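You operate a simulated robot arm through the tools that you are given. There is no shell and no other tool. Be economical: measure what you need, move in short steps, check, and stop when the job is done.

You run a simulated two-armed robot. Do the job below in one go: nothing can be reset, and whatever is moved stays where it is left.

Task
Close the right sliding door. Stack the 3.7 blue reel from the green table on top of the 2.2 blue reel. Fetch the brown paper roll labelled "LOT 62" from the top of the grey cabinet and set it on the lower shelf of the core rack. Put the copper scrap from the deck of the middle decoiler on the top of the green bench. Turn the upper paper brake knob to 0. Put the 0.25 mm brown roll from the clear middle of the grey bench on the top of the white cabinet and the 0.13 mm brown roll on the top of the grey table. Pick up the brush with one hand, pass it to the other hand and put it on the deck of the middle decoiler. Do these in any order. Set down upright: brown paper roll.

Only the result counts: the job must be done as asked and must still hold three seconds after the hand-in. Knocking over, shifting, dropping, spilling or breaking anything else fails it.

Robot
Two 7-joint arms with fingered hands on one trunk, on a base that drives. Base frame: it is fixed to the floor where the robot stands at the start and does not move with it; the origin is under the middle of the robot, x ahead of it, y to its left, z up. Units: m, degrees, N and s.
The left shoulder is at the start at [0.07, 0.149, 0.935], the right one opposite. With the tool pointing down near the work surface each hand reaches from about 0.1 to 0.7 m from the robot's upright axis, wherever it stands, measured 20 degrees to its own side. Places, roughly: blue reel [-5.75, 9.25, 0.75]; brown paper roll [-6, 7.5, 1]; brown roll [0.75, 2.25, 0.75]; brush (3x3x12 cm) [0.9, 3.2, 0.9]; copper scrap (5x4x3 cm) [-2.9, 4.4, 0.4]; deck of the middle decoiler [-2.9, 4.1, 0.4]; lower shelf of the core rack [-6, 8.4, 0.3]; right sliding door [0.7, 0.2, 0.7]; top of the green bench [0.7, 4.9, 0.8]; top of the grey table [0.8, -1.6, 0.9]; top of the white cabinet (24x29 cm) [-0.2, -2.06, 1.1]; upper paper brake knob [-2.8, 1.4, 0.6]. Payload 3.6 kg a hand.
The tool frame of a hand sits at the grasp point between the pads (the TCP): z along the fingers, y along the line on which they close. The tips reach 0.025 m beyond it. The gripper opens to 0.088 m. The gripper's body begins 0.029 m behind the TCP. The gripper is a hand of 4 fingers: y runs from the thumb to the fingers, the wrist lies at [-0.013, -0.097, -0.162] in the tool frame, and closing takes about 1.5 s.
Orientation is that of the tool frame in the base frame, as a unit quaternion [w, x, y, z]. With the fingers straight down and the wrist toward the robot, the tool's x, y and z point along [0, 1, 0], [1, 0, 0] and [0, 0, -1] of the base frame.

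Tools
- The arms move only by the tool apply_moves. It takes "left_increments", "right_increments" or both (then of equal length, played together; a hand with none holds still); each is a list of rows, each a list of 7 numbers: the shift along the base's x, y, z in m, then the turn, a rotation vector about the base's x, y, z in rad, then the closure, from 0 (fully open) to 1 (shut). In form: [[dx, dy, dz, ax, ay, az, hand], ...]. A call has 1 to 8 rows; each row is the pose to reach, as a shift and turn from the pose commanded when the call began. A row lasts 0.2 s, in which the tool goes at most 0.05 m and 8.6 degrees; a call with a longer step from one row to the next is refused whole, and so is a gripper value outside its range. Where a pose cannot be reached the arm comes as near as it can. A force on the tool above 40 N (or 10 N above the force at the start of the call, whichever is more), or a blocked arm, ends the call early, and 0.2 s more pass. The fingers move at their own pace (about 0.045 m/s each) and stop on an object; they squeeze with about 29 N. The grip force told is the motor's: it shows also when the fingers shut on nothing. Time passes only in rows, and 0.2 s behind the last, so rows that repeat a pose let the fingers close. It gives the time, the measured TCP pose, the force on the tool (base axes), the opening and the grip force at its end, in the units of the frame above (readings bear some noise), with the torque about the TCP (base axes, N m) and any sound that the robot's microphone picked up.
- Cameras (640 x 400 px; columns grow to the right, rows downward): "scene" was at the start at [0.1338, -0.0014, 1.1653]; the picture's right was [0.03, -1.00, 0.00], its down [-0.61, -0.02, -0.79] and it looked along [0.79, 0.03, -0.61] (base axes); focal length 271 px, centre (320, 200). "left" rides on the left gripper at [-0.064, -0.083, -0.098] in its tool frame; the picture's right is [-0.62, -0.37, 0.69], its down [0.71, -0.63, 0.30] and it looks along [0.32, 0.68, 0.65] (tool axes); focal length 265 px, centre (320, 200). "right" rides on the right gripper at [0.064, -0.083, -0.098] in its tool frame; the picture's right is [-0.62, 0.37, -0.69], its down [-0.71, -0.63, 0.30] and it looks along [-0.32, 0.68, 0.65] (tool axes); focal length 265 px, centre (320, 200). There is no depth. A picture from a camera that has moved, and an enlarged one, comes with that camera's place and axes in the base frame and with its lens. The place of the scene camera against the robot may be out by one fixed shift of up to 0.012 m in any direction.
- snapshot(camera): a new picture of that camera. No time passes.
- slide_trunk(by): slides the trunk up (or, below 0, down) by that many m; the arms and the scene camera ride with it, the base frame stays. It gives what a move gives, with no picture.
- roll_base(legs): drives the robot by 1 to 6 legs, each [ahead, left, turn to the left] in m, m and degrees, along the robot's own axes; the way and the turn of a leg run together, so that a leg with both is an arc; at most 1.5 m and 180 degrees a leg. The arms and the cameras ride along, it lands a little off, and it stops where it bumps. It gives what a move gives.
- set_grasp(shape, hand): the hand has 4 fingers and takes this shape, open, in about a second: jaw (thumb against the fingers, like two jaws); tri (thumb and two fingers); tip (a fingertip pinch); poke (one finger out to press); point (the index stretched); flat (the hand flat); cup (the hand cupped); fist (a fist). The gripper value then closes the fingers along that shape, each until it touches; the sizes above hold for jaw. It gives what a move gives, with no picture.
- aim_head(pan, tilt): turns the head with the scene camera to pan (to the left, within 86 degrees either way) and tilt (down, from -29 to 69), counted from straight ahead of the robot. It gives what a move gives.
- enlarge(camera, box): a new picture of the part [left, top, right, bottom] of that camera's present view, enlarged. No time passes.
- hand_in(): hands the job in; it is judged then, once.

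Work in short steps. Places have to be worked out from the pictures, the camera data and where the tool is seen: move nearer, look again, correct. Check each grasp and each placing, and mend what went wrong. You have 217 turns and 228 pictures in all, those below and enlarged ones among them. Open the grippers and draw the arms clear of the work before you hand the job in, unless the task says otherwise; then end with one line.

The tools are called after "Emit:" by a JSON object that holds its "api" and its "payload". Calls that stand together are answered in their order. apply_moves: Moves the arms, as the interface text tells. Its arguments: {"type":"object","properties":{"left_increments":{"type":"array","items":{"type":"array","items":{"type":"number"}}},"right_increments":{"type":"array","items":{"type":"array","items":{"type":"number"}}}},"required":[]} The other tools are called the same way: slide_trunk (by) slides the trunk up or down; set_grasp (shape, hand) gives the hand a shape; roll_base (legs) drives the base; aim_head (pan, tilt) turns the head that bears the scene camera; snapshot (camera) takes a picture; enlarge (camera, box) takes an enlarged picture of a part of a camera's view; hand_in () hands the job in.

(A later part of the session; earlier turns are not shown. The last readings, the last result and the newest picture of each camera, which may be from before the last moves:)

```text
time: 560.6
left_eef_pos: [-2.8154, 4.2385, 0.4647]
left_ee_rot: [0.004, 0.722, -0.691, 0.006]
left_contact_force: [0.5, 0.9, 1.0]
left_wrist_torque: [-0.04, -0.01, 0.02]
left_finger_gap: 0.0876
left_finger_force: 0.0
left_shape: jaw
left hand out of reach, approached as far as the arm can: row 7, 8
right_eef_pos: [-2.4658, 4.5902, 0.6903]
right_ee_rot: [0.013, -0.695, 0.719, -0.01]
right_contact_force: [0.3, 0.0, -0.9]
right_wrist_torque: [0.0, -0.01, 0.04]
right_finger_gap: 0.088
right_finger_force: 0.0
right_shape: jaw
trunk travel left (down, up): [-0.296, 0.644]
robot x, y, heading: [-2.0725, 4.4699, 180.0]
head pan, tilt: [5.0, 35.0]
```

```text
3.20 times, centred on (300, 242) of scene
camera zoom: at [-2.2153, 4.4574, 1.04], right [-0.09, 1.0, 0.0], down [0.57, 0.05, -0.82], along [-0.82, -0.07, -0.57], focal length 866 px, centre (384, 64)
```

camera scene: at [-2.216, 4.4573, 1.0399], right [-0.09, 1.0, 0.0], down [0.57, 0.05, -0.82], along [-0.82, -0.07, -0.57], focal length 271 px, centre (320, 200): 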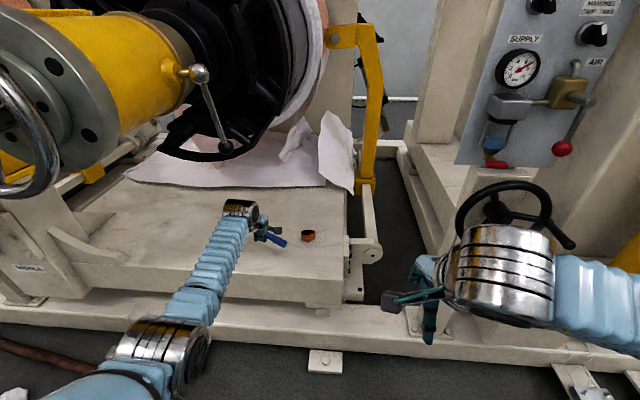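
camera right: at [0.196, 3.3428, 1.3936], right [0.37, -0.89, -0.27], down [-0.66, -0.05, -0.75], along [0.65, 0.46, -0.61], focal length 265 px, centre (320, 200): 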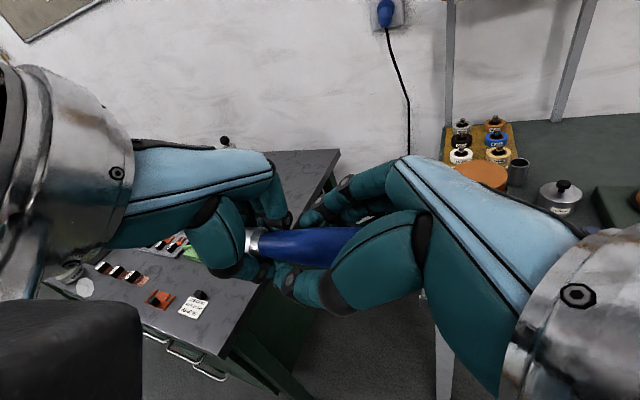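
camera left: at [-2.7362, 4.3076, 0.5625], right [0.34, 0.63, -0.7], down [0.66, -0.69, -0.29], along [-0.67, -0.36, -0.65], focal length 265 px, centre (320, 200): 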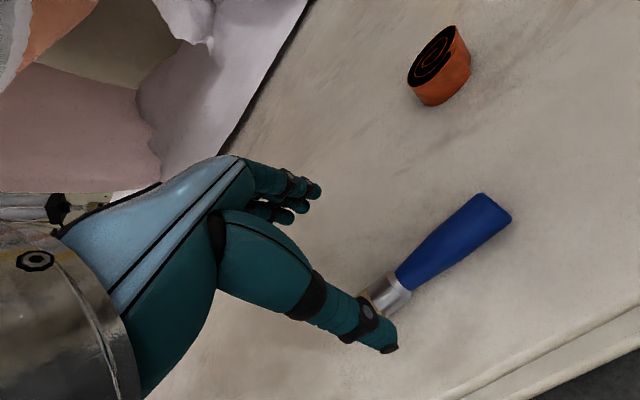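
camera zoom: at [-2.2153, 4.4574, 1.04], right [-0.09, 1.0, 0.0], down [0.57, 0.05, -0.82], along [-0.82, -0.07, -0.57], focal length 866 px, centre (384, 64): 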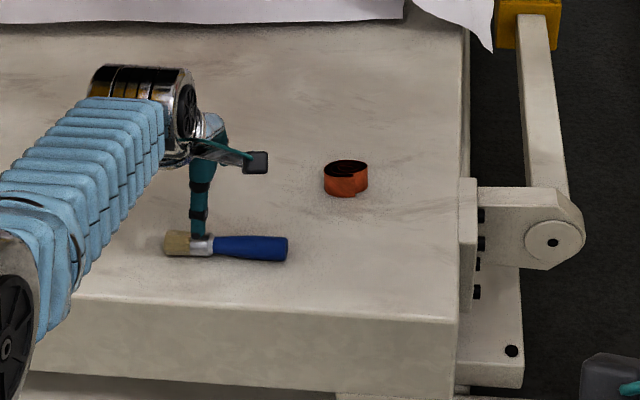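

The brush lies on the deck. I raise the trunk slightly, tuck the right hand away from the next handwheel, and move in for the scrap at [-2.914, 4.36].

Emit:
{"api": "slide_trunk", "payload": {"by": 0.1}}

Emit:
{"api": "apply_moves", "payload": {"right_increments": [[0.01, -0.02, 0, 0, 0, 0, 0], [0.02, -0.04, 0, 0, 0, 0, 0], [0.03, -0.05, 0, 0, 0, 0, 0]]}}

Emit:
{"api": "roll_base", "payload": {"legs": [[0.11, 0, 0]]}}

Emit:
{"api": "apply_moves", "payload": {"left_increments": [[0, 0.03, 0, 0, 0, 0.012, 0], [0, 0.06, 0, 0, 0, 0.024, 0], [0, 0.09, 0, 0, 0, 0.036, 0], [0, 0.12, 0, 0, 0, 0.04, 0]]}}

Emit:
{"api": "snapshot", "payload": {"camera": "left"}}

Emit:
{"api": "snapshot", "payload": {"camera": "scene"}}

```text
time: 562.0
left_eef_pos: [-2.8163, 4.2367, 0.5659]
left_ee_rot: [0.005, 0.722, -0.692, 0.004]
left_contact_force: [-0.3, -0.5, 0.6]
left_wrist_torque: [0.01, 0.01, -0.02]
left_finger_gap: 0.0878
left_finger_force: 0.1
left_shape: jaw
right_eef_pos: [-2.4673, 4.5911, 0.7892]
right_ee_rot: [0.013, -0.694, 0.719, -0.011]
right_contact_force: [1.9, -0.9, 1.0]
right_wrist_torque: [0.02, -0.01, -0.02]
right_finger_gap: 0.0879
right_finger_force: 0.1
right_shape: jaw
trunk travel left (down, up): [-0.396, 0.544]
robot x, y, heading: [-2.0747, 4.4691, 179.9]
head pan, tilt: [5.0, 35.0]
```

```text
time: 562.8
left_eef_pos: [-2.8164, 4.2387, 0.5653]
left_ee_rot: [0.006, 0.722, -0.692, 0.003]
left_contact_force: [0.4, 0.8, 0.1]
left_wrist_torque: [0.01, -0.01, -0.01]
left_finger_gap: 0.0878
left_finger_force: 0.0
left_shape: jaw
right_eef_pos: [-2.4358, 4.5407, 0.789]
right_ee_rot: [0.013, -0.694, 0.719, -0.009]
right_contact_force: [-0.4, 0.1, 0.1]
right_wrist_torque: [-0.02, -0.01, -0.02]
right_finger_gap: 0.0877
right_finger_force: 0.1
right_shape: jaw
trunk travel left (down, up): [-0.396, 0.544]
robot x, y, heading: [-2.0747, 4.4684, 179.8]
head pan, tilt: [5.0, 35.0]
```

```text
time: 564.0
left_eef_pos: [-2.8505, 4.2387, 0.5599]
left_ee_rot: [0.004, 0.722, -0.692, 0.005]
left_contact_force: [-0.4, 1.2, 0.3]
left_wrist_torque: [0.03, 0.0, -0.02]
left_finger_gap: 0.0878
left_finger_force: 0.1
left_shape: jaw
right_eef_pos: [-2.4734, 4.5398, 0.7892]
right_ee_rot: [0.014, -0.694, 0.719, -0.011]
right_contact_force: [0.0, 0.1, -0.8]
right_wrist_torque: [0.02, -0.01, 0.0]
right_finger_gap: 0.0877
right_finger_force: 0.1
right_shape: jaw
trunk travel left (down, up): [-0.396, 0.544]
robot x, y, heading: [-2.1053, 4.4717, 180.4]
head pan, tilt: [5.0, 35.0]
stopped in leg 1: the robot was blocked; the commanded pose is now the measured one
```

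```text
time: 565.0
left_eef_pos: [-2.8417, 4.3567, 0.5652]
left_ee_rot: [0.007, 0.736, -0.677, 0.004]
left_contact_force: [0.3, -0.1, 0.3]
left_wrist_torque: [0.03, 0.01, 0.02]
left_finger_gap: 0.0878
left_finger_force: 0.1
left_shape: jaw
left hand out of reach, approached as far as the arm can: row 3, 4
right_eef_pos: [-2.4707, 4.542, 0.789]
right_ee_rot: [0.012, -0.694, 0.72, -0.01]
right_contact_force: [-0.4, -0.1, -0.6]
right_wrist_torque: [0.02, 0.0, 0.03]
right_finger_gap: 0.088
right_finger_force: 0.1
right_shape: jaw
trunk travel left (down, up): [-0.396, 0.544]
robot x, y, heading: [-2.1067, 4.4721, 180.0]
head pan, tilt: [5.0, 35.0]
```

```text
77 pictures are left
camera left: at [-2.7641, 4.4286, 0.6639], right [0.31, 0.64, -0.7], down [0.69, -0.66, -0.3], along [-0.66, -0.39, -0.65], focal length 265 px, centre (320, 200)
```

left: 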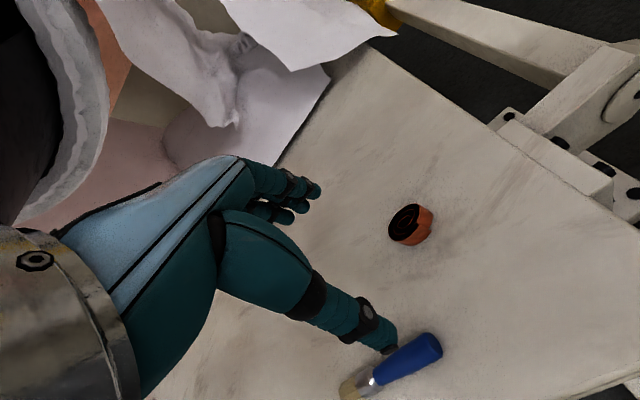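

```text
76 pictures are left
camera scene: at [-2.2467, 4.4578, 1.14], right [-0.09, 1.0, 0.0], down [0.57, 0.05, -0.82], along [-0.82, -0.07, -0.57], focal length 271 px, centre (320, 200)
```

scene: 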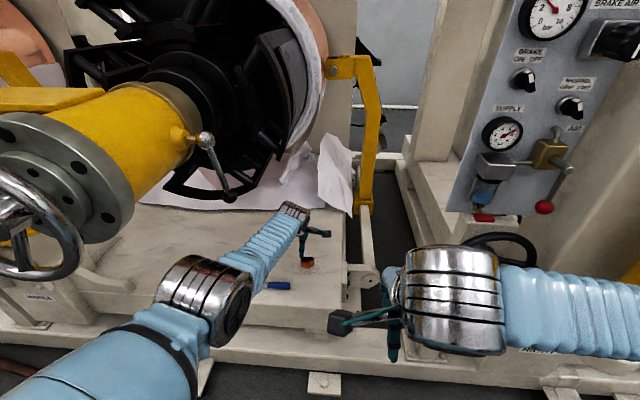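

Reach falls ~7 cm short. I try the base forward once more, since the arm pose changed.

Emit:
{"api": "roll_base", "payload": {"legs": [[0.07, 0, 0]]}}

```text
time: 566.3
left_eef_pos: [-2.8809, 4.3543, 0.5621]
left_ee_rot: [0.004, 0.737, -0.676, 0.011]
left_contact_force: [0.0, -0.2, -0.5]
left_wrist_torque: [-0.04, -0.04, -0.01]
left_finger_gap: 0.088
left_finger_force: 0.0
left_shape: jaw
right_eef_pos: [-2.5187, 4.5433, 0.7881]
right_ee_rot: [0.013, -0.694, 0.72, -0.012]
right_contact_force: [-0.5, 0.1, 0.2]
right_wrist_torque: [0.0, -0.02, 0.0]
right_finger_gap: 0.088
right_finger_force: 0.1
right_shape: jaw
trunk travel left (down, up): [-0.396, 0.544]
robot x, y, heading: [-2.1423, 4.4667, 179.8]
head pan, tilt: [5.0, 35.0]
stopped in leg 1: the robot was blocked; the commanded pose is now the measured one
```

It advances a bit each time; I nudge again twice.

Emit:
{"api": "roll_base", "payload": {"legs": [[0.04, 0, 0]]}}

Emit:
{"api": "apply_moves", "payload": {"left_increments": [[0, 0.002, -0.03, 0, 0, 0, 0], [-0.005, 0.004, -0.06, 0, 0, 0, 0], [-0.01, 0.005, -0.09, 0, 0, 0, 0]]}}

Emit:
{"api": "snapshot", "payload": {"camera": "left"}}

Emit:
{"api": "snapshot", "payload": {"camera": "right"}}

```text
time: 567.5
left_eef_pos: [-2.9192, 4.3526, 0.5639]
left_ee_rot: [0.003, 0.737, -0.676, 0.008]
left_contact_force: [-0.2, -0.3, -0.6]
left_wrist_torque: [0.0, 0.04, 0.02]
left_finger_gap: 0.0877
left_finger_force: 0.0
left_shape: jaw
right_eef_pos: [-2.5558, 4.5418, 0.7898]
right_ee_rot: [0.013, -0.695, 0.719, -0.009]
right_contact_force: [0.7, -0.4, 0.4]
right_wrist_torque: [-0.02, -0.03, -0.01]
right_finger_gap: 0.0878
right_finger_force: 0.1
right_shape: jaw
trunk travel left (down, up): [-0.396, 0.544]
robot x, y, heading: [-2.1903, 4.4646, 179.9]
head pan, tilt: [5.0, 35.0]
```

```text
time: 568.3
left_eef_pos: [-2.8983, 4.3478, 0.4989]
left_ee_rot: [0.004, 0.736, -0.677, 0.009]
left_contact_force: [-0.5, -0.2, -0.3]
left_wrist_torque: [0.02, 0.01, 0.0]
left_finger_gap: 0.0881
left_finger_force: 0.1
left_shape: jaw
left hand out of reach, approached as far as the arm can: row 1, 2, 3
right_eef_pos: [-2.5568, 4.5424, 0.7894]
right_ee_rot: [0.012, -0.694, 0.72, -0.01]
right_contact_force: [0.1, -1.2, -0.3]
right_wrist_torque: [0.03, 0.03, 0.01]
right_finger_gap: 0.0879
right_finger_force: 0.0
right_shape: jaw
trunk travel left (down, up): [-0.396, 0.544]
robot x, y, heading: [-2.1897, 4.4665, 180.1]
head pan, tilt: [5.0, 35.0]
```

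```text
75 pictures are left
camera left: at [-2.8233, 4.4198, 0.5979], right [0.32, 0.64, -0.7], down [0.69, -0.66, -0.29], along [-0.65, -0.39, -0.65], focal length 265 px, centre (320, 200)
```

left: 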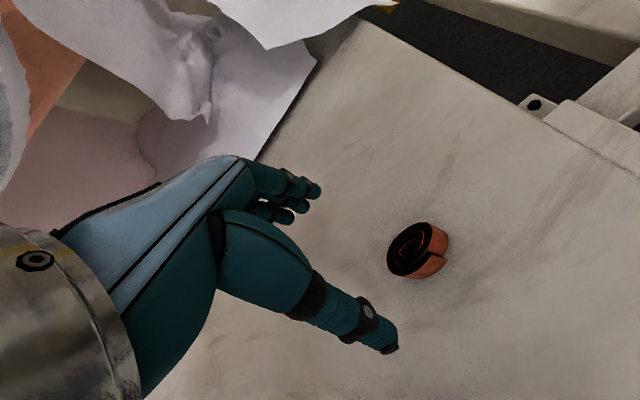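

```text
74 pictures are left
camera right: at [-2.4773, 4.4743, 0.8913], right [-0.37, 0.63, 0.68], down [0.66, 0.69, -0.28], along [-0.65, 0.35, -0.67], focal length 265 px, centre (320, 200)
```

right: 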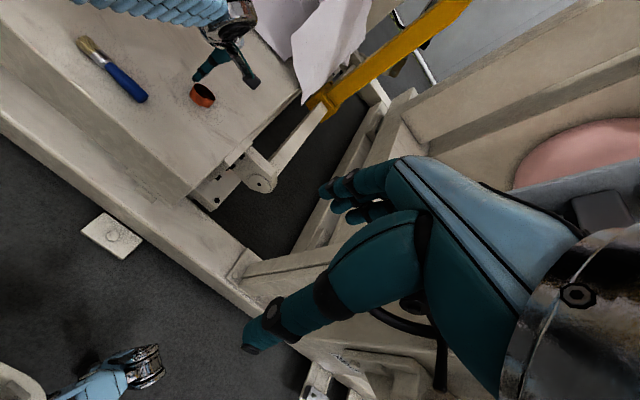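

Base is at -2.19 now. I centre over the scrap and lower with the trunk.

Emit:
{"api": "apply_moves", "payload": {"left_increments": [[-0.006, 0.008, 0, 0, 0, 0, 0], [-0.01, 0.014, 0, 0, 0, 0, 0]]}}

Emit:
{"api": "slide_trunk", "payload": {"by": -0.07}}

Emit:
{"api": "snapshot", "payload": {"camera": "left"}}

```text
time: 568.9
left_eef_pos: [-2.8981, 4.3578, 0.5039]
left_ee_rot: [0.003, 0.736, -0.677, 0.009]
left_contact_force: [-0.2, 0.4, 0.0]
left_wrist_torque: [0.0, 0.01, 0.01]
left_finger_gap: 0.088
left_finger_force: 0.1
left_shape: jaw
left hand out of reach, approached as far as the arm can: row 1, 2
right_eef_pos: [-2.5562, 4.5411, 0.7898]
right_ee_rot: [0.013, -0.695, 0.719, -0.01]
right_contact_force: [0.5, -0.2, -0.2]
right_wrist_torque: [-0.01, 0.0, -0.03]
right_finger_gap: 0.0876
right_finger_force: 0.0
right_shape: jaw
trunk travel left (down, up): [-0.396, 0.544]
robot x, y, heading: [-2.1883, 4.469, 180.0]
head pan, tilt: [5.0, 35.0]
```

```text
time: 570.0
left_eef_pos: [-2.8997, 4.3576, 0.4345]
left_ee_rot: [0.004, 0.736, -0.676, 0.009]
left_contact_force: [0.0, -0.2, -0.5]
left_wrist_torque: [-0.02, 0.02, 0.0]
left_finger_gap: 0.088
left_finger_force: 0.1
left_shape: jaw
right_eef_pos: [-2.5554, 4.5442, 0.7206]
right_ee_rot: [0.012, -0.695, 0.719, -0.01]
right_contact_force: [-0.4, 1.0, 0.3]
right_wrist_torque: [0.01, -0.02, -0.01]
right_finger_gap: 0.0877
right_finger_force: 0.0
right_shape: jaw
trunk travel left (down, up): [-0.326, 0.614]
robot x, y, heading: [-2.1875, 4.4702, 179.8]
head pan, tilt: [5.0, 35.0]
```

```text
73 pictures are left
camera left: at [-2.8228, 4.4299, 0.5324], right [0.32, 0.64, -0.7], down [0.69, -0.66, -0.29], along [-0.65, -0.39, -0.65], focal length 265 px, centre (320, 200)
```

left: 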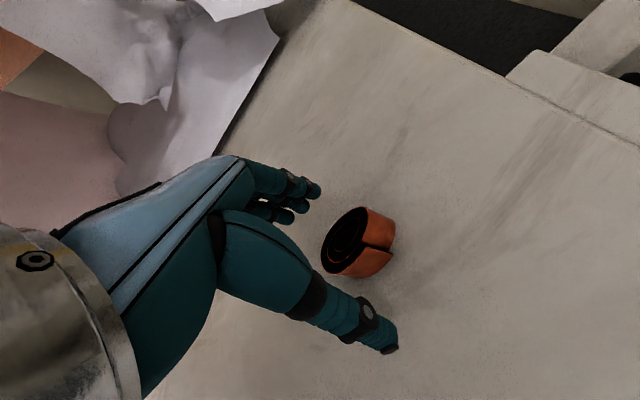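

Scrap is between the fingers. I lower 2.5 cm and close.

Emit:
{"api": "slide_trunk", "payload": {"by": -0.026}}

Emit:
{"api": "apply_moves", "payload": {"left_increments": [[0, 0, 0, 0, 0, 0, 0.5], [0, 0, 0, 0, 0, 0, 1], [0, 0, 0, 0, 0, 0, 1], [0, 0, 0, 0, 0, 0, 1], [0, 0, 0, 0, 0, 0, 1], [0, 0, 0, 0, 0, 0, 1], [0, 0, 0, 0, 0, 0, 1]]}}

Emit:
{"api": "slide_trunk", "payload": {"by": 0.15}}

Emit:
{"api": "snapshot", "payload": {"camera": "left"}}

```text
time: 570.7
left_eef_pos: [-2.8992, 4.3575, 0.4083]
left_ee_rot: [0.002, 0.736, -0.677, 0.009]
left_contact_force: [0.6, -0.1, 1.8]
left_wrist_torque: [0.0, 0.1, 0.0]
left_finger_gap: 0.0879
left_finger_force: 0.1
left_shape: jaw
right_eef_pos: [-2.5545, 4.5422, 0.6938]
right_ee_rot: [0.012, -0.695, 0.719, -0.01]
right_contact_force: [-1.0, -0.2, -0.6]
right_wrist_torque: [-0.02, 0.01, 0.0]
right_finger_gap: 0.0877
right_finger_force: 0.0
right_shape: jaw
trunk travel left (down, up): [-0.3, 0.64]
robot x, y, heading: [-2.1895, 4.4679, 180.0]
head pan, tilt: [5.0, 35.0]
```

```text
time: 572.3
left_eef_pos: [-2.8983, 4.357, 0.4087]
left_ee_rot: [0.005, 0.737, -0.676, 0.008]
left_contact_force: [-2.2, -1.4, 7.1]
left_wrist_torque: [0.06, 0.23, 0.03]
left_finger_gap: 0.0216
left_finger_force: 29.1
left_shape: jaw
right_eef_pos: [-2.5553, 4.541, 0.6933]
right_ee_rot: [0.013, -0.695, 0.719, -0.01]
right_contact_force: [0.0, 1.4, 0.5]
right_wrist_torque: [0.02, 0.01, -0.03]
right_finger_gap: 0.0879
right_finger_force: 0.0
right_shape: jaw
trunk travel left (down, up): [-0.3, 0.64]
robot x, y, heading: [-2.1872, 4.4666, 180.2]
head pan, tilt: [5.0, 35.0]
```

```text
time: 574.0
left_eef_pos: [-2.8987, 4.357, 0.5573]
left_ee_rot: [0.002, 0.737, -0.676, 0.01]
left_contact_force: [0.6, -0.3, -0.4]
left_wrist_torque: [0.01, -0.01, 0.04]
left_finger_gap: 0.0206
left_finger_force: 29.3
left_shape: jaw
right_eef_pos: [-2.5557, 4.5417, 0.8431]
right_ee_rot: [0.013, -0.695, 0.719, -0.01]
right_contact_force: [-0.1, -0.2, -0.5]
right_wrist_torque: [-0.01, 0.0, -0.03]
right_finger_gap: 0.0877
right_finger_force: 0.1
right_shape: jaw
trunk travel left (down, up): [-0.45, 0.49]
robot x, y, heading: [-2.1907, 4.4712, 180.0]
head pan, tilt: [5.0, 35.0]
```

```text
72 pictures are left
camera left: at [-2.8232, 4.4299, 0.6557], right [0.32, 0.64, -0.7], down [0.69, -0.66, -0.29], along [-0.65, -0.39, -0.65], focal length 265 px, centre (320, 200)
```

left: 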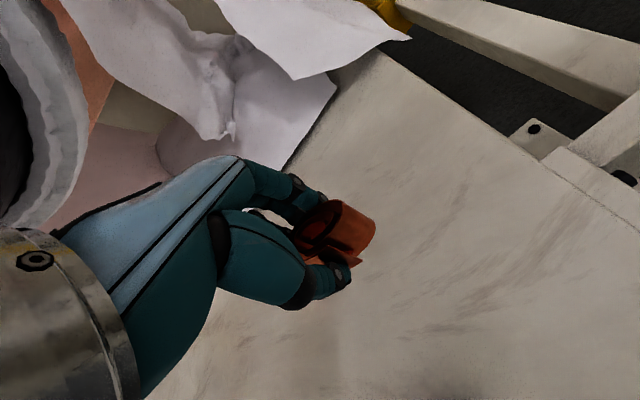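

Scrap is held. I back off, raise the trunk, turn around, and head for the green bench.

Emit:
{"api": "roll_base", "payload": {"legs": [[-0.55, 0, 0]]}}

Emit:
{"api": "slide_trunk", "payload": {"by": 0.3}}

Emit:
{"api": "roll_base", "payload": {"legs": [[0, 0, -180], [1.0, 0.3, 0]]}}

Emit:
{"api": "aim_head", "payload": {"pan": 5, "tilt": 25}}

Emit:
{"api": "snapshot", "payload": {"camera": "scene"}}

```text
time: 576.8
left_eef_pos: [-2.7798, 4.3569, 0.5611]
left_ee_rot: [0.004, 0.738, -0.675, 0.008]
left_contact_force: [-0.4, 1.0, -0.3]
left_wrist_torque: [-0.01, 0.01, -0.03]
left_finger_gap: 0.021
left_finger_force: 28.8
left_shape: jaw
right_eef_pos: [-2.4341, 4.5419, 0.8467]
right_ee_rot: [0.011, -0.695, 0.719, -0.009]
right_contact_force: [0.6, -0.3, 0.8]
right_wrist_torque: [0.02, 0.03, -0.01]
right_finger_gap: 0.0879
right_finger_force: 0.1
right_shape: jaw
trunk travel left (down, up): [-0.45, 0.49]
robot x, y, heading: [-2.0753, 4.469, 179.9]
head pan, tilt: [5.0, 35.0]
stopped in leg 1: the robot was blocked; the commanded pose is now the measured one
```

```text
time: 579.8
left_eef_pos: [-2.782, 4.3563, 0.8584]
left_ee_rot: [0.003, 0.737, -0.676, 0.008]
left_contact_force: [-0.4, -0.4, -1.0]
left_wrist_torque: [0.03, 0.0, 0.0]
left_finger_gap: 0.0207
left_finger_force: 29.0
left_shape: jaw
right_eef_pos: [-2.4386, 4.5409, 1.1433]
right_ee_rot: [0.013, -0.695, 0.719, -0.011]
right_contact_force: [-0.8, -0.1, -0.6]
right_wrist_torque: [0.0, -0.03, 0.0]
right_finger_gap: 0.0876
right_finger_force: 0.0
right_shape: jaw
trunk travel left (down, up): [-0.75, 0.19]
robot x, y, heading: [-2.076, 4.4695, 180.0]
head pan, tilt: [5.0, 35.0]
```

```text
time: 585.4
left_eef_pos: [-2.7602, 4.6857, 0.8556]
left_ee_rot: [-0.01, -0.56, 0.828, -0.014]
left_contact_force: [0.0, -2.6, 0.8]
left_wrist_torque: [0.2, -0.02, -0.07]
left_finger_gap: 0.0203
left_finger_force: 29.3
left_shape: jaw
right_eef_pos: [-2.3624, 4.7014, 1.144]
right_ee_rot: [0.01, -0.5, 0.866, -0.013]
right_contact_force: [-0.3, -0.1, -0.2]
right_wrist_torque: [0.0, -0.02, -0.01]
right_finger_gap: 0.0874
right_finger_force: 0.1
right_shape: jaw
trunk travel left (down, up): [-0.75, 0.19]
robot x, y, heading: [-2.0737, 4.4694, 152.2]
head pan, tilt: [5.0, 35.0]
stopped in leg 1: the force on the tool passed its limit at 45 N (the readings are from after the stop); the commanded pose is now the measured one
```

```text
time: 586.1
left_eef_pos: [-2.7595, 4.6862, 0.855]
left_ee_rot: [-0.009, -0.559, 0.829, -0.014]
left_contact_force: [-1.7, -5.5, 1.1]
left_wrist_torque: [0.36, -0.13, -0.08]
left_finger_gap: 0.0204
left_finger_force: 29.4
left_shape: jaw
right_eef_pos: [-2.3613, 4.7033, 1.1448]
right_ee_rot: [0.01, -0.5, 0.866, -0.012]
right_contact_force: [-0.3, 0.1, -0.7]
right_wrist_torque: [0.01, 0.0, -0.01]
right_finger_gap: 0.0879
right_finger_force: 0.1
right_shape: jaw
trunk travel left (down, up): [-0.75, 0.19]
robot x, y, heading: [-2.0769, 4.4711, 152.4]
head pan, tilt: [5.0, 25.0]
```

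```text
71 pictures are left
camera scene: at [-2.2069, 4.5224, 1.5098], right [0.39, 0.92, 0.0], down [0.39, -0.16, -0.91], along [-0.84, 0.35, -0.42], focal length 271 px, centre (320, 200)
```

scene: 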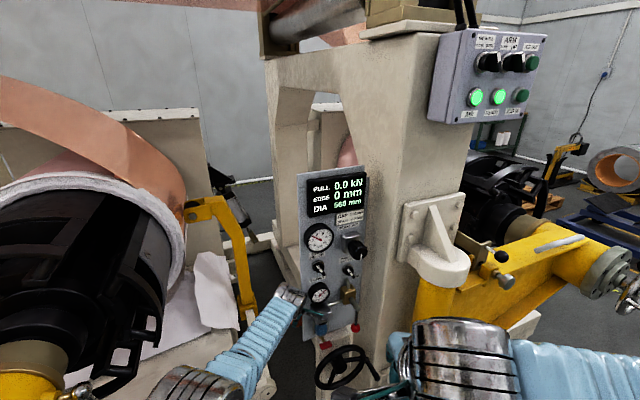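

A mistake: the back-off was blocked and the turn brought the left hand against the panel. I turn back right away.

Emit:
{"api": "roll_base", "payload": {"legs": [[0, 0, 27]]}}

Emit:
{"api": "snapshot", "payload": {"camera": "scene"}}

Emit:
{"api": "snapshot", "payload": {"camera": "left"}}

```text
time: 589.7
left_eef_pos: [-2.7829, 4.354, 0.8561]
left_ee_rot: [0.006, 0.736, -0.676, 0.016]
left_contact_force: [0.6, 0.3, -1.1]
left_wrist_torque: [-0.03, -0.04, 0.02]
left_finger_gap: 0.0205
left_finger_force: 28.5
left_shape: jaw
right_eef_pos: [-2.4369, 4.5489, 1.1438]
right_ee_rot: [0.012, -0.687, 0.726, -0.01]
right_contact_force: [0.4, 0.1, 0.5]
right_wrist_torque: [-0.02, -0.02, -0.05]
right_finger_gap: 0.0878
right_finger_force: 0.0
right_shape: jaw
trunk travel left (down, up): [-0.75, 0.19]
robot x, y, heading: [-2.0734, 4.4661, 179.2]
head pan, tilt: [5.0, 25.0]
```

```text
70 pictures are left
camera scene: at [-2.2195, 4.4582, 1.5098], right [-0.08, 1.0, 0.0], down [0.42, 0.03, -0.91], along [-0.9, -0.07, -0.42], focal length 271 px, centre (320, 200)
```

scene: 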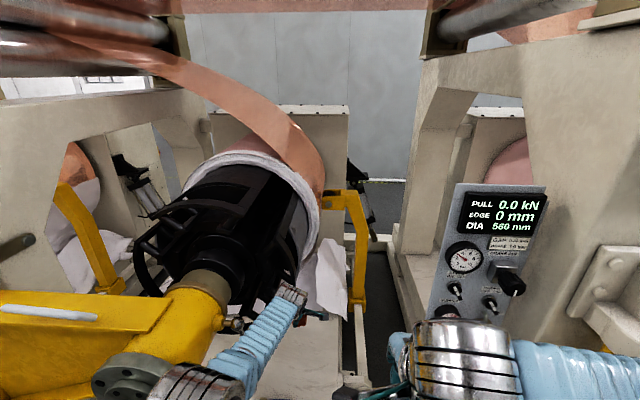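

```text
69 pictures are left
camera left: at [-2.7095, 4.4287, 0.9535], right [0.32, 0.63, -0.71], down [0.69, -0.67, -0.27], along [-0.64, -0.4, -0.65], focal length 265 px, centre (320, 200)
```

left: 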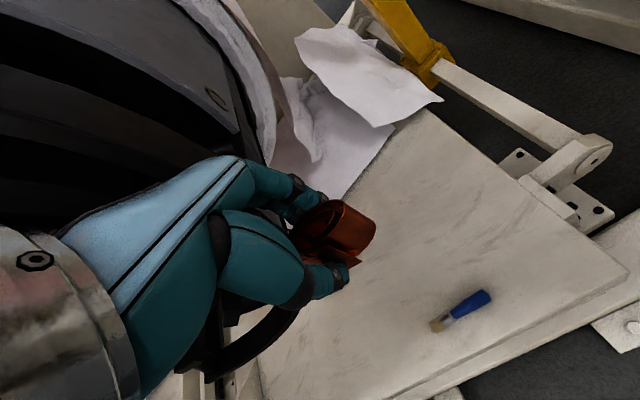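

Everything still seems in place. I back out in small drives.

Emit:
{"api": "roll_base", "payload": {"legs": [[-0.2, 0, 0]]}}

Emit:
{"api": "roll_base", "payload": {"legs": [[-0.25, 0, 0]]}}

Emit:
{"api": "roll_base", "payload": {"legs": [[-0.2, 0, 0]]}}

```text
time: 591.2
left_eef_pos: [-2.739, 4.3542, 0.8511]
left_ee_rot: [0.006, 0.737, -0.676, 0.018]
left_contact_force: [0.2, 0.4, -1.0]
left_wrist_torque: [-0.01, -0.03, 0.01]
left_finger_gap: 0.0205
left_finger_force: 29.0
left_shape: jaw
right_eef_pos: [-2.3944, 4.5468, 1.1419]
right_ee_rot: [0.015, -0.687, 0.726, -0.013]
right_contact_force: [-0.1, 0.7, 0.2]
right_wrist_torque: [0.06, -0.04, -0.01]
right_finger_gap: 0.0878
right_finger_force: 0.2
right_shape: jaw
trunk travel left (down, up): [-0.75, 0.19]
robot x, y, heading: [-2.0294, 4.4722, 179.4]
head pan, tilt: [5.0, 25.0]
stopped in leg 1: the robot was blocked; the commanded pose is now the measured one
```

```text
time: 595.0
left_eef_pos: [-2.4872, 4.3526, 0.8572]
left_ee_rot: [0.007, 0.735, -0.678, 0.015]
left_contact_force: [0.0, 0.3, -0.5]
left_wrist_torque: [0.01, -0.01, 0.0]
left_finger_gap: 0.0204
left_finger_force: 28.7
left_shape: jaw
right_eef_pos: [-2.1409, 4.5431, 1.1442]
right_ee_rot: [0.014, -0.686, 0.728, -0.01]
right_contact_force: [0.7, -0.3, 0.8]
right_wrist_torque: [0.01, 0.02, -0.03]
right_finger_gap: 0.0877
right_finger_force: 0.0
right_shape: jaw
trunk travel left (down, up): [-0.75, 0.19]
robot x, y, heading: [-1.7769, 4.4664, 179.2]
head pan, tilt: [5.0, 25.0]
```

```text
time: 598.5
left_eef_pos: [-2.2895, 4.3522, 0.8576]
left_ee_rot: [0.009, 0.736, -0.676, 0.013]
left_contact_force: [0.1, -0.5, 0.2]
left_wrist_torque: [0.0, -0.04, 0.02]
left_finger_gap: 0.0201
left_finger_force: 29.3
left_shape: jaw
right_eef_pos: [-1.9424, 4.5439, 1.1437]
right_ee_rot: [0.013, -0.685, 0.728, -0.011]
right_contact_force: [-1.4, 0.5, 0.0]
right_wrist_torque: [0.0, 0.02, 0.0]
right_finger_gap: 0.0877
right_finger_force: 0.1
right_shape: jaw
trunk travel left (down, up): [-0.75, 0.19]
robot x, y, heading: [-1.5756, 4.4633, 179.1]
head pan, tilt: [5.0, 25.0]
stopped in leg 1: the robot was blocked; the commanded pose is now the measured one
```

Clear. Now I turn around and approach the green bench.

Emit:
{"api": "roll_base", "payload": {"legs": [[0, 0, -179]]}}

Emit:
{"api": "apply_moves", "payload": {"left_increments": [[-0.01, 0.01, 0.04, 0, 0, 0, 1], [-0.02, 0.02, 0.08, 0, 0, 0, 1], [-0.03, 0.03, 0.12, 0, 0, 0, 1], [-0.05, 0.05, 0.15, 0, 0, 0, 1], [-0.07, 0.07, 0.18, 0, 0, 0, 1], [-0.09, 0.09, 0.21, 0, 0, 0, 1]]}}

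Emit:
{"api": "roll_base", "payload": {"legs": [[0.9, 0.3, 0]]}}

Emit:
{"api": "aim_head", "payload": {"pan": 5, "tilt": 25}}

Emit:
{"api": "snapshot", "payload": {"camera": "scene"}}

```text
time: 606.1
left_eef_pos: [-2.1076, 4.9475, 0.8563]
left_ee_rot: [-0.011, -0.372, 0.928, -0.009]
left_contact_force: [0.0, 0.7, -0.1]
left_wrist_torque: [0.0, 0.0, -0.01]
left_finger_gap: 0.0196
left_finger_force: 29.3
left_shape: jaw
right_eef_pos: [-1.7414, 4.7986, 1.1434]
right_ee_rot: [0.007, -0.303, 0.953, -0.016]
right_contact_force: [0.8, 0.1, -0.6]
right_wrist_torque: [0.02, -0.01, 0.0]
right_finger_gap: 0.0879
right_finger_force: 0.1
right_shape: jaw
trunk travel left (down, up): [-0.75, 0.19]
robot x, y, heading: [-1.5778, 4.4637, 128.5]
head pan, tilt: [5.0, 25.0]
stopped in leg 1: the robot was blocked; the commanded pose is now the measured one
```

```text
time: 607.5
left_eef_pos: [-2.1552, 4.971, 1.0326]
left_ee_rot: [-0.011, -0.371, 0.928, -0.01]
left_contact_force: [-0.6, 0.0, -0.5]
left_wrist_torque: [0.0, 0.02, 0.02]
left_finger_gap: 0.0192
left_finger_force: 29.2
left_shape: jaw
left hand out of reach, approached as far as the arm can: row 3, 4, 5, 6
right_eef_pos: [-1.7426, 4.7979, 1.143]
right_ee_rot: [0.008, -0.304, 0.953, -0.015]
right_contact_force: [0.4, -0.3, 0.0]
right_wrist_torque: [0.0, -0.02, 0.0]
right_finger_gap: 0.088
right_finger_force: 0.1
right_shape: jaw
trunk travel left (down, up): [-0.75, 0.19]
robot x, y, heading: [-1.5788, 4.4638, 128.0]
head pan, tilt: [5.0, 25.0]
```

```text
time: 613.5
left_eef_pos: [-2.4936, 5.2168, 1.0333]
left_ee_rot: [0.0, -0.36, 0.933, -0.006]
left_contact_force: [25.2, -3.9, 9.2]
left_wrist_torque: [0.03, 0.4, -0.11]
left_finger_gap: 0.0172
left_finger_force: 29.1
left_shape: jaw
right_eef_pos: [-2.0998, 5.0332, 1.1453]
right_ee_rot: [0.007, -0.301, 0.954, -0.014]
right_contact_force: [-0.3, 0.2, 0.1]
right_wrist_torque: [-0.02, -0.01, 0.02]
right_finger_gap: 0.0879
right_finger_force: 0.0
right_shape: jaw
trunk travel left (down, up): [-0.75, 0.19]
robot x, y, heading: [-1.9343, 4.6956, 127.9]
head pan, tilt: [5.0, 25.0]
stopped in leg 1: the force on the tool passed its limit at 53 N (the readings are from after the stop); the commanded pose is now the measured one
```

```text
time: 614.1
left_eef_pos: [-2.4949, 5.2153, 1.0331]
left_ee_rot: [-0.003, -0.361, 0.933, -0.007]
left_contact_force: [25.4, -2.9, 9.6]
left_wrist_torque: [0.08, 0.45, -0.17]
left_finger_gap: 0.0173
left_finger_force: 29.0
left_shape: jaw
right_eef_pos: [-2.0972, 5.0327, 1.1466]
right_ee_rot: [0.005, -0.3, 0.954, -0.014]
right_contact_force: [0.5, 0.3, -0.6]
right_wrist_torque: [-0.01, 0.04, 0.01]
right_finger_gap: 0.0877
right_finger_force: 0.1
right_shape: jaw
trunk travel left (down, up): [-0.75, 0.19]
robot x, y, heading: [-1.9345, 4.6963, 127.7]
head pan, tilt: [5.0, 25.0]
```

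```text
68 pictures are left
camera scene: at [-2.0227, 4.7986, 1.5106], right [0.73, 0.68, 0.0], down [0.28, -0.31, -0.91], along [-0.62, 0.66, -0.42], focal length 271 px, centre (320, 200)
```

scene: 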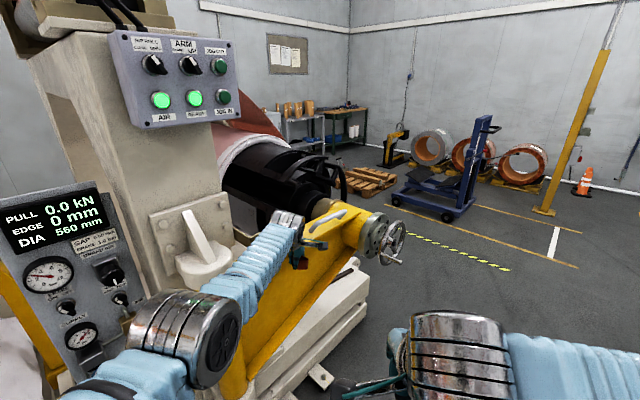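

I must not chain after possible stops. The left hand pressed the next decoiler's yellow arm; I back straight off.

Emit:
{"api": "roll_base", "payload": {"legs": [[-0.3, 0, 0]]}}

Emit:
{"api": "snapshot", "payload": {"camera": "left"}}

Emit:
{"api": "snapshot", "payload": {"camera": "scene"}}

```text
time: 618.5
left_eef_pos: [-2.3146, 4.979, 1.0292]
left_ee_rot: [-0.001, -0.362, 0.932, -0.011]
left_contact_force: [0.8, -2.4, -1.3]
left_wrist_torque: [0.08, 0.04, 0.02]
left_finger_gap: 0.018
left_finger_force: 29.2
left_shape: jaw
right_eef_pos: [-1.9173, 4.7992, 1.1444]
right_ee_rot: [0.007, -0.3, 0.954, -0.015]
right_contact_force: [0.4, -0.5, 1.0]
right_wrist_torque: [0.01, 0.0, 0.0]
right_finger_gap: 0.0879
right_finger_force: 0.0
right_shape: jaw
trunk travel left (down, up): [-0.75, 0.19]
robot x, y, heading: [-1.7492, 4.4639, 128.3]
head pan, tilt: [5.0, 25.0]
```

```text
67 pictures are left
camera left: at [-2.2127, 4.9617, 1.1286], right [0.71, 0.13, -0.69], down [-0.1, -0.95, -0.29], along [-0.7, 0.27, -0.66], focal length 265 px, centre (320, 200)
```

left: 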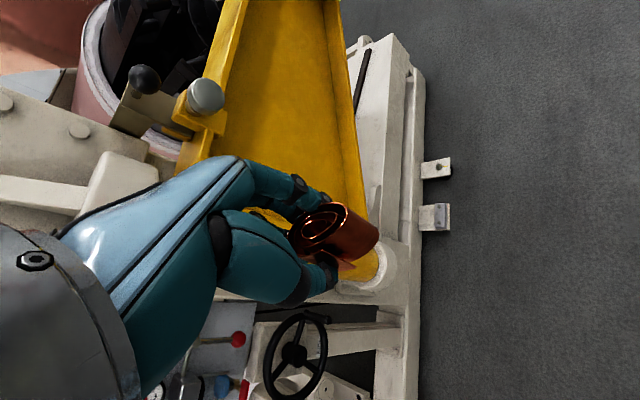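

```text
66 pictures are left
camera scene: at [-1.8439, 4.563, 1.5099], right [0.73, 0.68, 0.0], down [0.29, -0.31, -0.91], along [-0.62, 0.66, -0.42], focal length 271 px, centre (320, 200)
```

scene: 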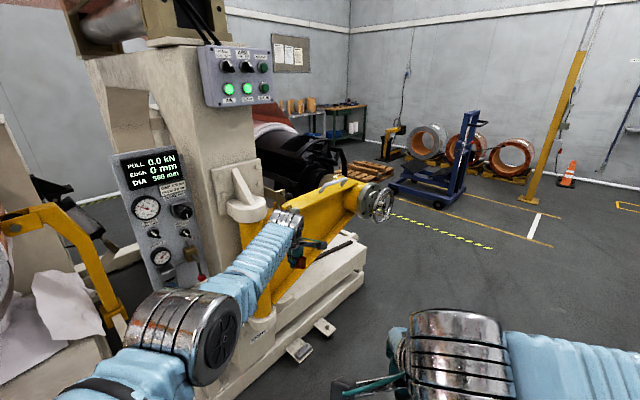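

The right hand is tucked too close to the body, which likely causes the blocking. I move it out forward-right first.

Emit:
{"api": "apply_moves", "payload": {"right_increments": [[0.005, 0.042, 0, 0, 0, 0, 0], [0.01, 0.084, 0, 0, 0, 0, 0], [0.018, 0.126, -0.01, 0, 0, 0, 0], [0.03, 0.16, -0.02, 0, 0, 0, 0], [0.05, 0.19, -0.03, 0, 0, 0, 0], [0.07, 0.21, -0.05, 0, 0, 0, 0]]}}

Emit:
{"api": "roll_base", "payload": {"legs": [[-0.15, 0, 0]]}}

```text
time: 619.9
left_eef_pos: [-2.3146, 4.9763, 1.0275]
left_ee_rot: [-0.002, -0.362, 0.932, -0.011]
left_contact_force: [0.2, -0.7, -1.1]
left_wrist_torque: [0.02, 0.01, 0.03]
left_finger_gap: 0.0181
left_finger_force: 29.5
left_shape: jaw
right_eef_pos: [-1.8467, 5.0098, 1.0946]
right_ee_rot: [0.006, -0.301, 0.954, -0.015]
right_contact_force: [0.0, -0.8, 0.3]
right_wrist_torque: [-0.01, 0.01, 0.03]
right_finger_gap: 0.0878
right_finger_force: 0.1
right_shape: jaw
trunk travel left (down, up): [-0.75, 0.19]
robot x, y, heading: [-1.7487, 4.4612, 128.1]
head pan, tilt: [5.0, 25.0]
```

```text
time: 622.5
left_eef_pos: [-2.2237, 4.8568, 1.0276]
left_ee_rot: [0.002, -0.363, 0.932, -0.011]
left_contact_force: [0.3, 0.1, -0.4]
left_wrist_torque: [0.0, 0.01, 0.01]
left_finger_gap: 0.0181
left_finger_force: 29.5
left_shape: jaw
right_eef_pos: [-1.7584, 4.8915, 1.0943]
right_ee_rot: [0.01, -0.301, 0.954, -0.016]
right_contact_force: [-0.2, -0.3, -0.2]
right_wrist_torque: [-0.04, -0.02, 0.01]
right_finger_gap: 0.0878
right_finger_force: 0.0
right_shape: jaw
trunk travel left (down, up): [-0.75, 0.19]
robot x, y, heading: [-1.6533, 4.3432, 128.1]
head pan, tilt: [5.0, 25.0]
```

No block this time. I turn right to heading 0.

Emit:
{"api": "roll_base", "payload": {"legs": [[0, 0, -128]]}}

```text
time: 629.0
left_eef_pos: [-1.6432, 5.1093, 1.0309]
left_ee_rot: [-0.002, 0.052, 0.999, -0.007]
left_contact_force: [-0.1, 0.6, -0.6]
left_wrist_torque: [-0.02, -0.03, 0.0]
left_finger_gap: 0.0173
left_finger_force: 29.3
left_shape: jaw
right_eef_pos: [-1.3089, 4.7815, 1.0948]
right_ee_rot: [0.001, 0.12, 0.993, -0.017]
right_contact_force: [0.6, 0.2, 0.1]
right_wrist_torque: [0.03, -0.01, 0.0]
right_finger_gap: 0.0879
right_finger_force: 0.1
right_shape: jaw
trunk travel left (down, up): [-0.75, 0.19]
robot x, y, heading: [-1.6524, 4.338, 79.7]
head pan, tilt: [5.0, 25.0]
stopped in leg 1: the robot was blocked; the commanded pose is now the measured one
```

Blocked again; the left arm is over-stretched (0.77 m). I retract the left hand a bit.

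Emit:
{"api": "apply_moves", "payload": {"left_increments": [[0, -0.03, 0.01, 0, 0, 0, 1], [0, -0.06, 0.02, 0, 0, 0, 1], [-0.01, -0.09, 0.02, 0, 0, 0, 1], [-0.02, -0.12, 0.02, 0, 0, 0, 1], [-0.03, -0.15, 0.02, 0, 0, 0, 1]]}}

Emit:
{"api": "roll_base", "payload": {"legs": [[0, 0, -79]]}}

```text
time: 630.2
left_eef_pos: [-1.6236, 5.1018, 1.0437]
left_ee_rot: [-0.002, 0.053, 0.999, -0.006]
left_contact_force: [0.2, 0.6, 0.3]
left_wrist_torque: [-0.04, 0.01, 0.04]
left_finger_gap: 0.0173
left_finger_force: 29.4
left_shape: jaw
left hand out of reach, approached as far as the arm can: row 1, 2, 3, 4, 5
right_eef_pos: [-1.3068, 4.7808, 1.0954]
right_ee_rot: [0.001, 0.12, 0.993, -0.018]
right_contact_force: [1.6, 0.1, -0.9]
right_wrist_torque: [0.03, -0.02, -0.02]
right_finger_gap: 0.0875
right_finger_force: 0.0
right_shape: jaw
trunk travel left (down, up): [-0.75, 0.19]
robot x, y, heading: [-1.656, 4.3404, 79.6]
head pan, tilt: [5.0, 25.0]
```

```text
time: 634.1
left_eef_pos: [-1.3031, 5.0178, 1.0431]
left_ee_rot: [-0.003, 0.268, 0.963, -0.004]
left_contact_force: [-0.2, -0.2, -1.4]
left_wrist_torque: [0.0, 0.01, -0.02]
left_finger_gap: 0.0173
left_finger_force: 29.1
left_shape: jaw
right_eef_pos: [-1.1546, 4.592, 1.095]
right_ee_rot: [-0.004, 0.332, 0.943, -0.017]
right_contact_force: [-0.4, -1.0, 0.2]
right_wrist_torque: [0.0, -0.01, 0.03]
right_finger_gap: 0.088
right_finger_force: 0.1
right_shape: jaw
trunk travel left (down, up): [-0.75, 0.19]
robot x, y, heading: [-1.6531, 4.3417, 55.1]
head pan, tilt: [5.0, 25.0]
stopped in leg 1: the robot was blocked; the commanded pose is now the measured one
```

The left arm is at its straight limit. I lift it while retracting, so the elbow bends.

Emit:
{"api": "apply_moves", "payload": {"left_increments": [[-0.006, -0.008, 0.045, 0, 0, 0, 1], [-0.015, -0.02, 0.09, 0, 0, 0, 1], [-0.03, -0.04, 0.13, 0, 0, 0, 1], [-0.045, -0.06, 0.165, 0, 0, 0, 1], [-0.065, -0.09, 0.19, 0, 0, 0, 1], [-0.085, -0.12, 0.2, 0, 0, 0, 1], [-0.105, -0.15, 0.2, 0, 0, 0, 1]]}}

Emit:
{"api": "aim_head", "payload": {"pan": 30, "tilt": 40}}

Emit:
{"api": "snapshot", "payload": {"camera": "scene"}}

```text
time: 635.9
left_eef_pos: [-1.4712, 4.9275, 1.2377]
left_ee_rot: [-0.05, 0.189, 0.981, 0.013]
left_contact_force: [0.4, 0.2, 0.2]
left_wrist_torque: [-0.02, -0.01, -0.03]
left_finger_gap: 0.0174
left_finger_force: 28.9
left_shape: jaw
right_eef_pos: [-1.1551, 4.5947, 1.0947]
right_ee_rot: [-0.004, 0.331, 0.943, -0.018]
right_contact_force: [0.1, 0.0, 0.8]
right_wrist_torque: [-0.04, -0.05, 0.0]
right_finger_gap: 0.0875
right_finger_force: 0.0
right_shape: jaw
trunk travel left (down, up): [-0.75, 0.19]
robot x, y, heading: [-1.6519, 4.3405, 55.4]
head pan, tilt: [5.0, 25.0]
stopped in row 7 (left hand): the arm was blocked; the commanded pose is now the measured one
```

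```text
time: 636.8
left_eef_pos: [-1.4689, 4.9247, 1.2387]
left_ee_rot: [-0.052, 0.19, 0.98, 0.015]
left_contact_force: [0.3, 0.1, -0.6]
left_wrist_torque: [-0.03, 0.02, 0.02]
left_finger_gap: 0.0175
left_finger_force: 29.4
left_shape: jaw
right_eef_pos: [-1.153, 4.5923, 1.0942]
right_ee_rot: [-0.004, 0.333, 0.943, -0.017]
right_contact_force: [0.0, -0.3, 0.4]
right_wrist_torque: [0.02, 0.0, 0.02]
right_finger_gap: 0.0879
right_finger_force: 0.1
right_shape: jaw
trunk travel left (down, up): [-0.75, 0.19]
robot x, y, heading: [-1.653, 4.3411, 55.1]
head pan, tilt: [30.0, 40.0]
```

```text
65 pictures are left
camera scene: at [-1.6201, 4.4613, 1.4866], right [1.0, -0.08, 0.0], down [-0.05, -0.64, -0.77], along [0.06, 0.76, -0.64], focal length 271 px, centre (320, 200)
```

scene: 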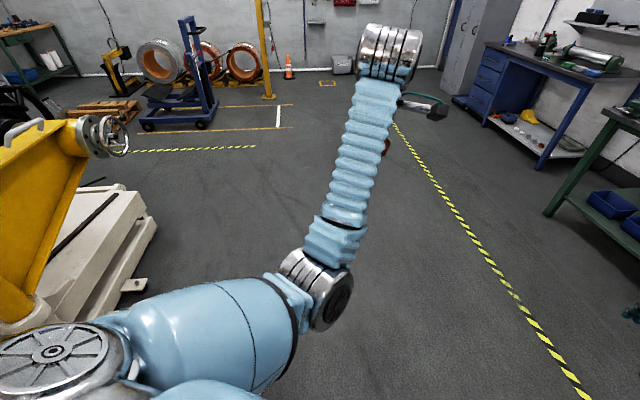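

The arm is bent again (0.58 m ahead). I complete the turn to heading 0.

Emit:
{"api": "roll_base", "payload": {"legs": [[0, 0, -55]]}}

Emit:
{"api": "aim_head", "payload": {"pan": 0, "tilt": 15}}

Emit:
{"api": "snapshot", "payload": {"camera": "scene"}}

```text
time: 643.4
left_eef_pos: [-1.0693, 4.5246, 1.2395]
left_ee_rot: [-0.038, 0.622, 0.781, 0.038]
left_contact_force: [0.4, 0.2, -1.0]
left_wrist_torque: [0.02, -0.02, -0.01]
left_finger_gap: 0.0169
left_finger_force: 28.8
left_shape: jaw
right_eef_pos: [-1.161, 4.0741, 1.0952]
right_ee_rot: [-0.012, 0.731, 0.683, -0.013]
right_contact_force: [-0.3, -0.5, 0.3]
right_wrist_torque: [0.01, 0.0, 0.02]
right_finger_gap: 0.0877
right_finger_force: 0.0
right_shape: jaw
trunk travel left (down, up): [-0.75, 0.19]
robot x, y, heading: [-1.6519, 4.3389, 0.2]
head pan, tilt: [30.0, 40.0]
```

```text
time: 644.4
left_eef_pos: [-1.0703, 4.5251, 1.2384]
left_ee_rot: [-0.039, 0.621, 0.782, 0.037]
left_contact_force: [-0.4, -0.5, -0.8]
left_wrist_torque: [-0.02, -0.04, 0.0]
left_finger_gap: 0.0168
left_finger_force: 28.8
left_shape: jaw
right_eef_pos: [-1.1612, 4.0751, 1.0954]
right_ee_rot: [-0.012, 0.73, 0.683, -0.014]
right_contact_force: [0.1, 1.0, 0.3]
right_wrist_torque: [-0.03, 0.01, 0.0]
right_finger_gap: 0.0876
right_finger_force: 0.1
right_shape: jaw
trunk travel left (down, up): [-0.75, 0.19]
robot x, y, heading: [-1.6532, 4.3441, 0.4]
head pan, tilt: [0.0, 15.0]
```

```text
64 pictures are left
camera scene: at [-1.5131, 4.3378, 1.5259], right [0.0, -1.0, 0.0], down [-0.26, 0.0, -0.97], along [0.97, 0.0, -0.26], focal length 271 px, centre (320, 200)
```

scene: 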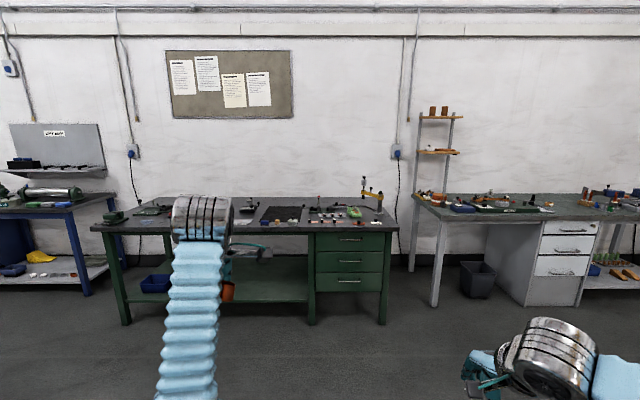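

I drive toward the green bench and look at its top.

Emit:
{"api": "roll_base", "payload": {"legs": [[1.25, 0.4, 0]]}}

Emit:
{"api": "aim_head", "payload": {"pan": 10, "tilt": 35}}

Emit:
{"api": "snapshot", "payload": {"camera": "scene"}}

```text
time: 660.3
left_eef_pos: [0.1649, 4.9361, 1.2384]
left_ee_rot: [-0.04, 0.618, 0.784, 0.037]
left_contact_force: [-0.4, 0.0, -0.2]
left_wrist_torque: [0.03, 0.02, 0.03]
left_finger_gap: 0.0162
left_finger_force: 28.7
left_shape: jaw
right_eef_pos: [0.0783, 4.4855, 1.0937]
right_ee_rot: [-0.012, 0.728, 0.685, -0.013]
right_contact_force: [1.4, 0.5, 0.1]
right_wrist_torque: [-0.01, 0.02, -0.02]
right_finger_gap: 0.0879
right_finger_force: 0.0
right_shape: jaw
trunk travel left (down, up): [-0.75, 0.19]
robot x, y, heading: [-0.4176, 4.7494, 0.7]
head pan, tilt: [0.0, 15.0]
```

```text
time: 661.1
left_eef_pos: [0.1647, 4.9377, 1.2385]
left_ee_rot: [-0.039, 0.617, 0.785, 0.037]
left_contact_force: [-0.2, -0.5, -0.5]
left_wrist_torque: [-0.02, -0.01, -0.02]
left_finger_gap: 0.0165
left_finger_force: 28.8
left_shape: jaw
right_eef_pos: [0.0756, 4.4872, 1.0934]
right_ee_rot: [-0.011, 0.728, 0.686, -0.014]
right_contact_force: [0.9, 0.5, 0.2]
right_wrist_torque: [-0.03, -0.02, -0.04]
right_finger_gap: 0.0877
right_finger_force: 0.1
right_shape: jaw
trunk travel left (down, up): [-0.75, 0.19]
robot x, y, heading: [-0.4177, 4.7469, 0.5]
head pan, tilt: [10.0, 35.0]
```

```text
63 pictures are left
camera scene: at [-0.2845, 4.7615, 1.4942], right [0.18, -0.98, 0.0], down [-0.56, -0.11, -0.82], along [0.81, 0.15, -0.57], focal length 271 px, centre (320, 200)
```

scene: 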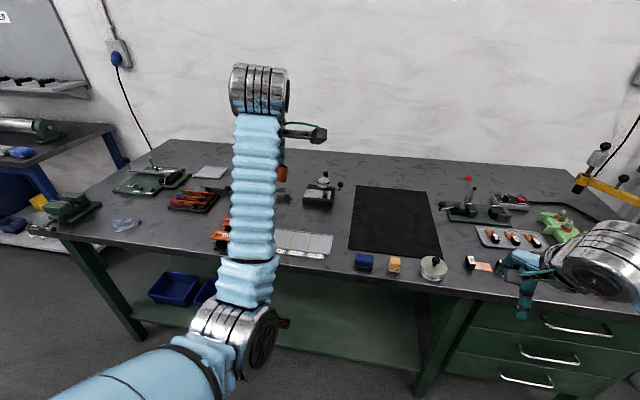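

A clear spot on the bench top is around [0.37, 5.39]. I drive so the left hand is over it.

Emit:
{"api": "roll_base", "payload": {"legs": [[0.0, 0.455, 0], [0.2, 0, 0]]}}

Emit:
{"api": "snapshot", "payload": {"camera": "left"}}

Emit:
{"api": "snapshot", "payload": {"camera": "scene"}}

```text
time: 670.1
left_eef_pos: [0.3585, 5.3888, 1.2392]
left_ee_rot: [-0.041, 0.618, 0.784, 0.037]
left_contact_force: [0.0, 0.1, -0.3]
left_wrist_torque: [0.0, 0.02, 0.02]
left_finger_gap: 0.0166
left_finger_force: 28.5
left_shape: jaw
right_eef_pos: [0.2712, 4.9367, 1.0946]
right_ee_rot: [-0.012, 0.727, 0.686, -0.013]
right_contact_force: [-0.1, -0.4, -0.5]
right_wrist_torque: [0.05, 0.0, 0.01]
right_finger_gap: 0.0878
right_finger_force: 0.0
right_shape: jaw
trunk travel left (down, up): [-0.75, 0.19]
robot x, y, heading: [-0.2219, 5.2021, 0.7]
head pan, tilt: [10.0, 35.0]
```

```text
62 pictures are left
camera left: at [0.2927, 5.2956, 1.3287], right [-0.22, -0.61, -0.76], down [-0.79, 0.57, -0.23], along [0.58, 0.55, -0.61], focal length 265 px, centre (320, 200)
```

left: 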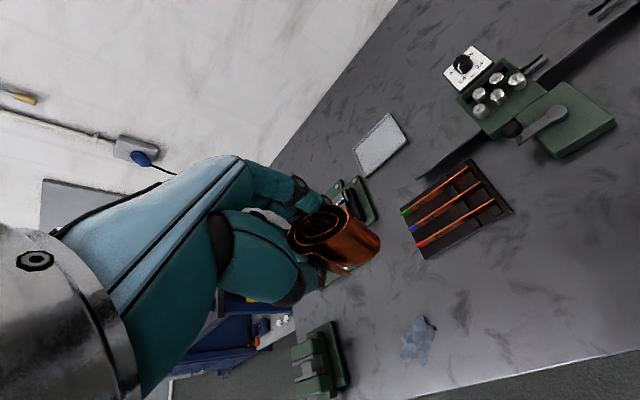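

```text
61 pictures are left
camera scene: at [-0.0878, 5.2108, 1.4941], right [0.18, -0.98, 0.0], down [-0.56, -0.1, -0.82], along [0.81, 0.15, -0.57], focal length 271 px, centre (320, 200)
```

scene: 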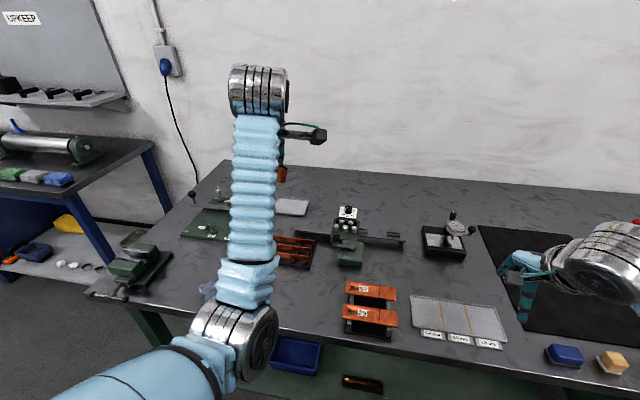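

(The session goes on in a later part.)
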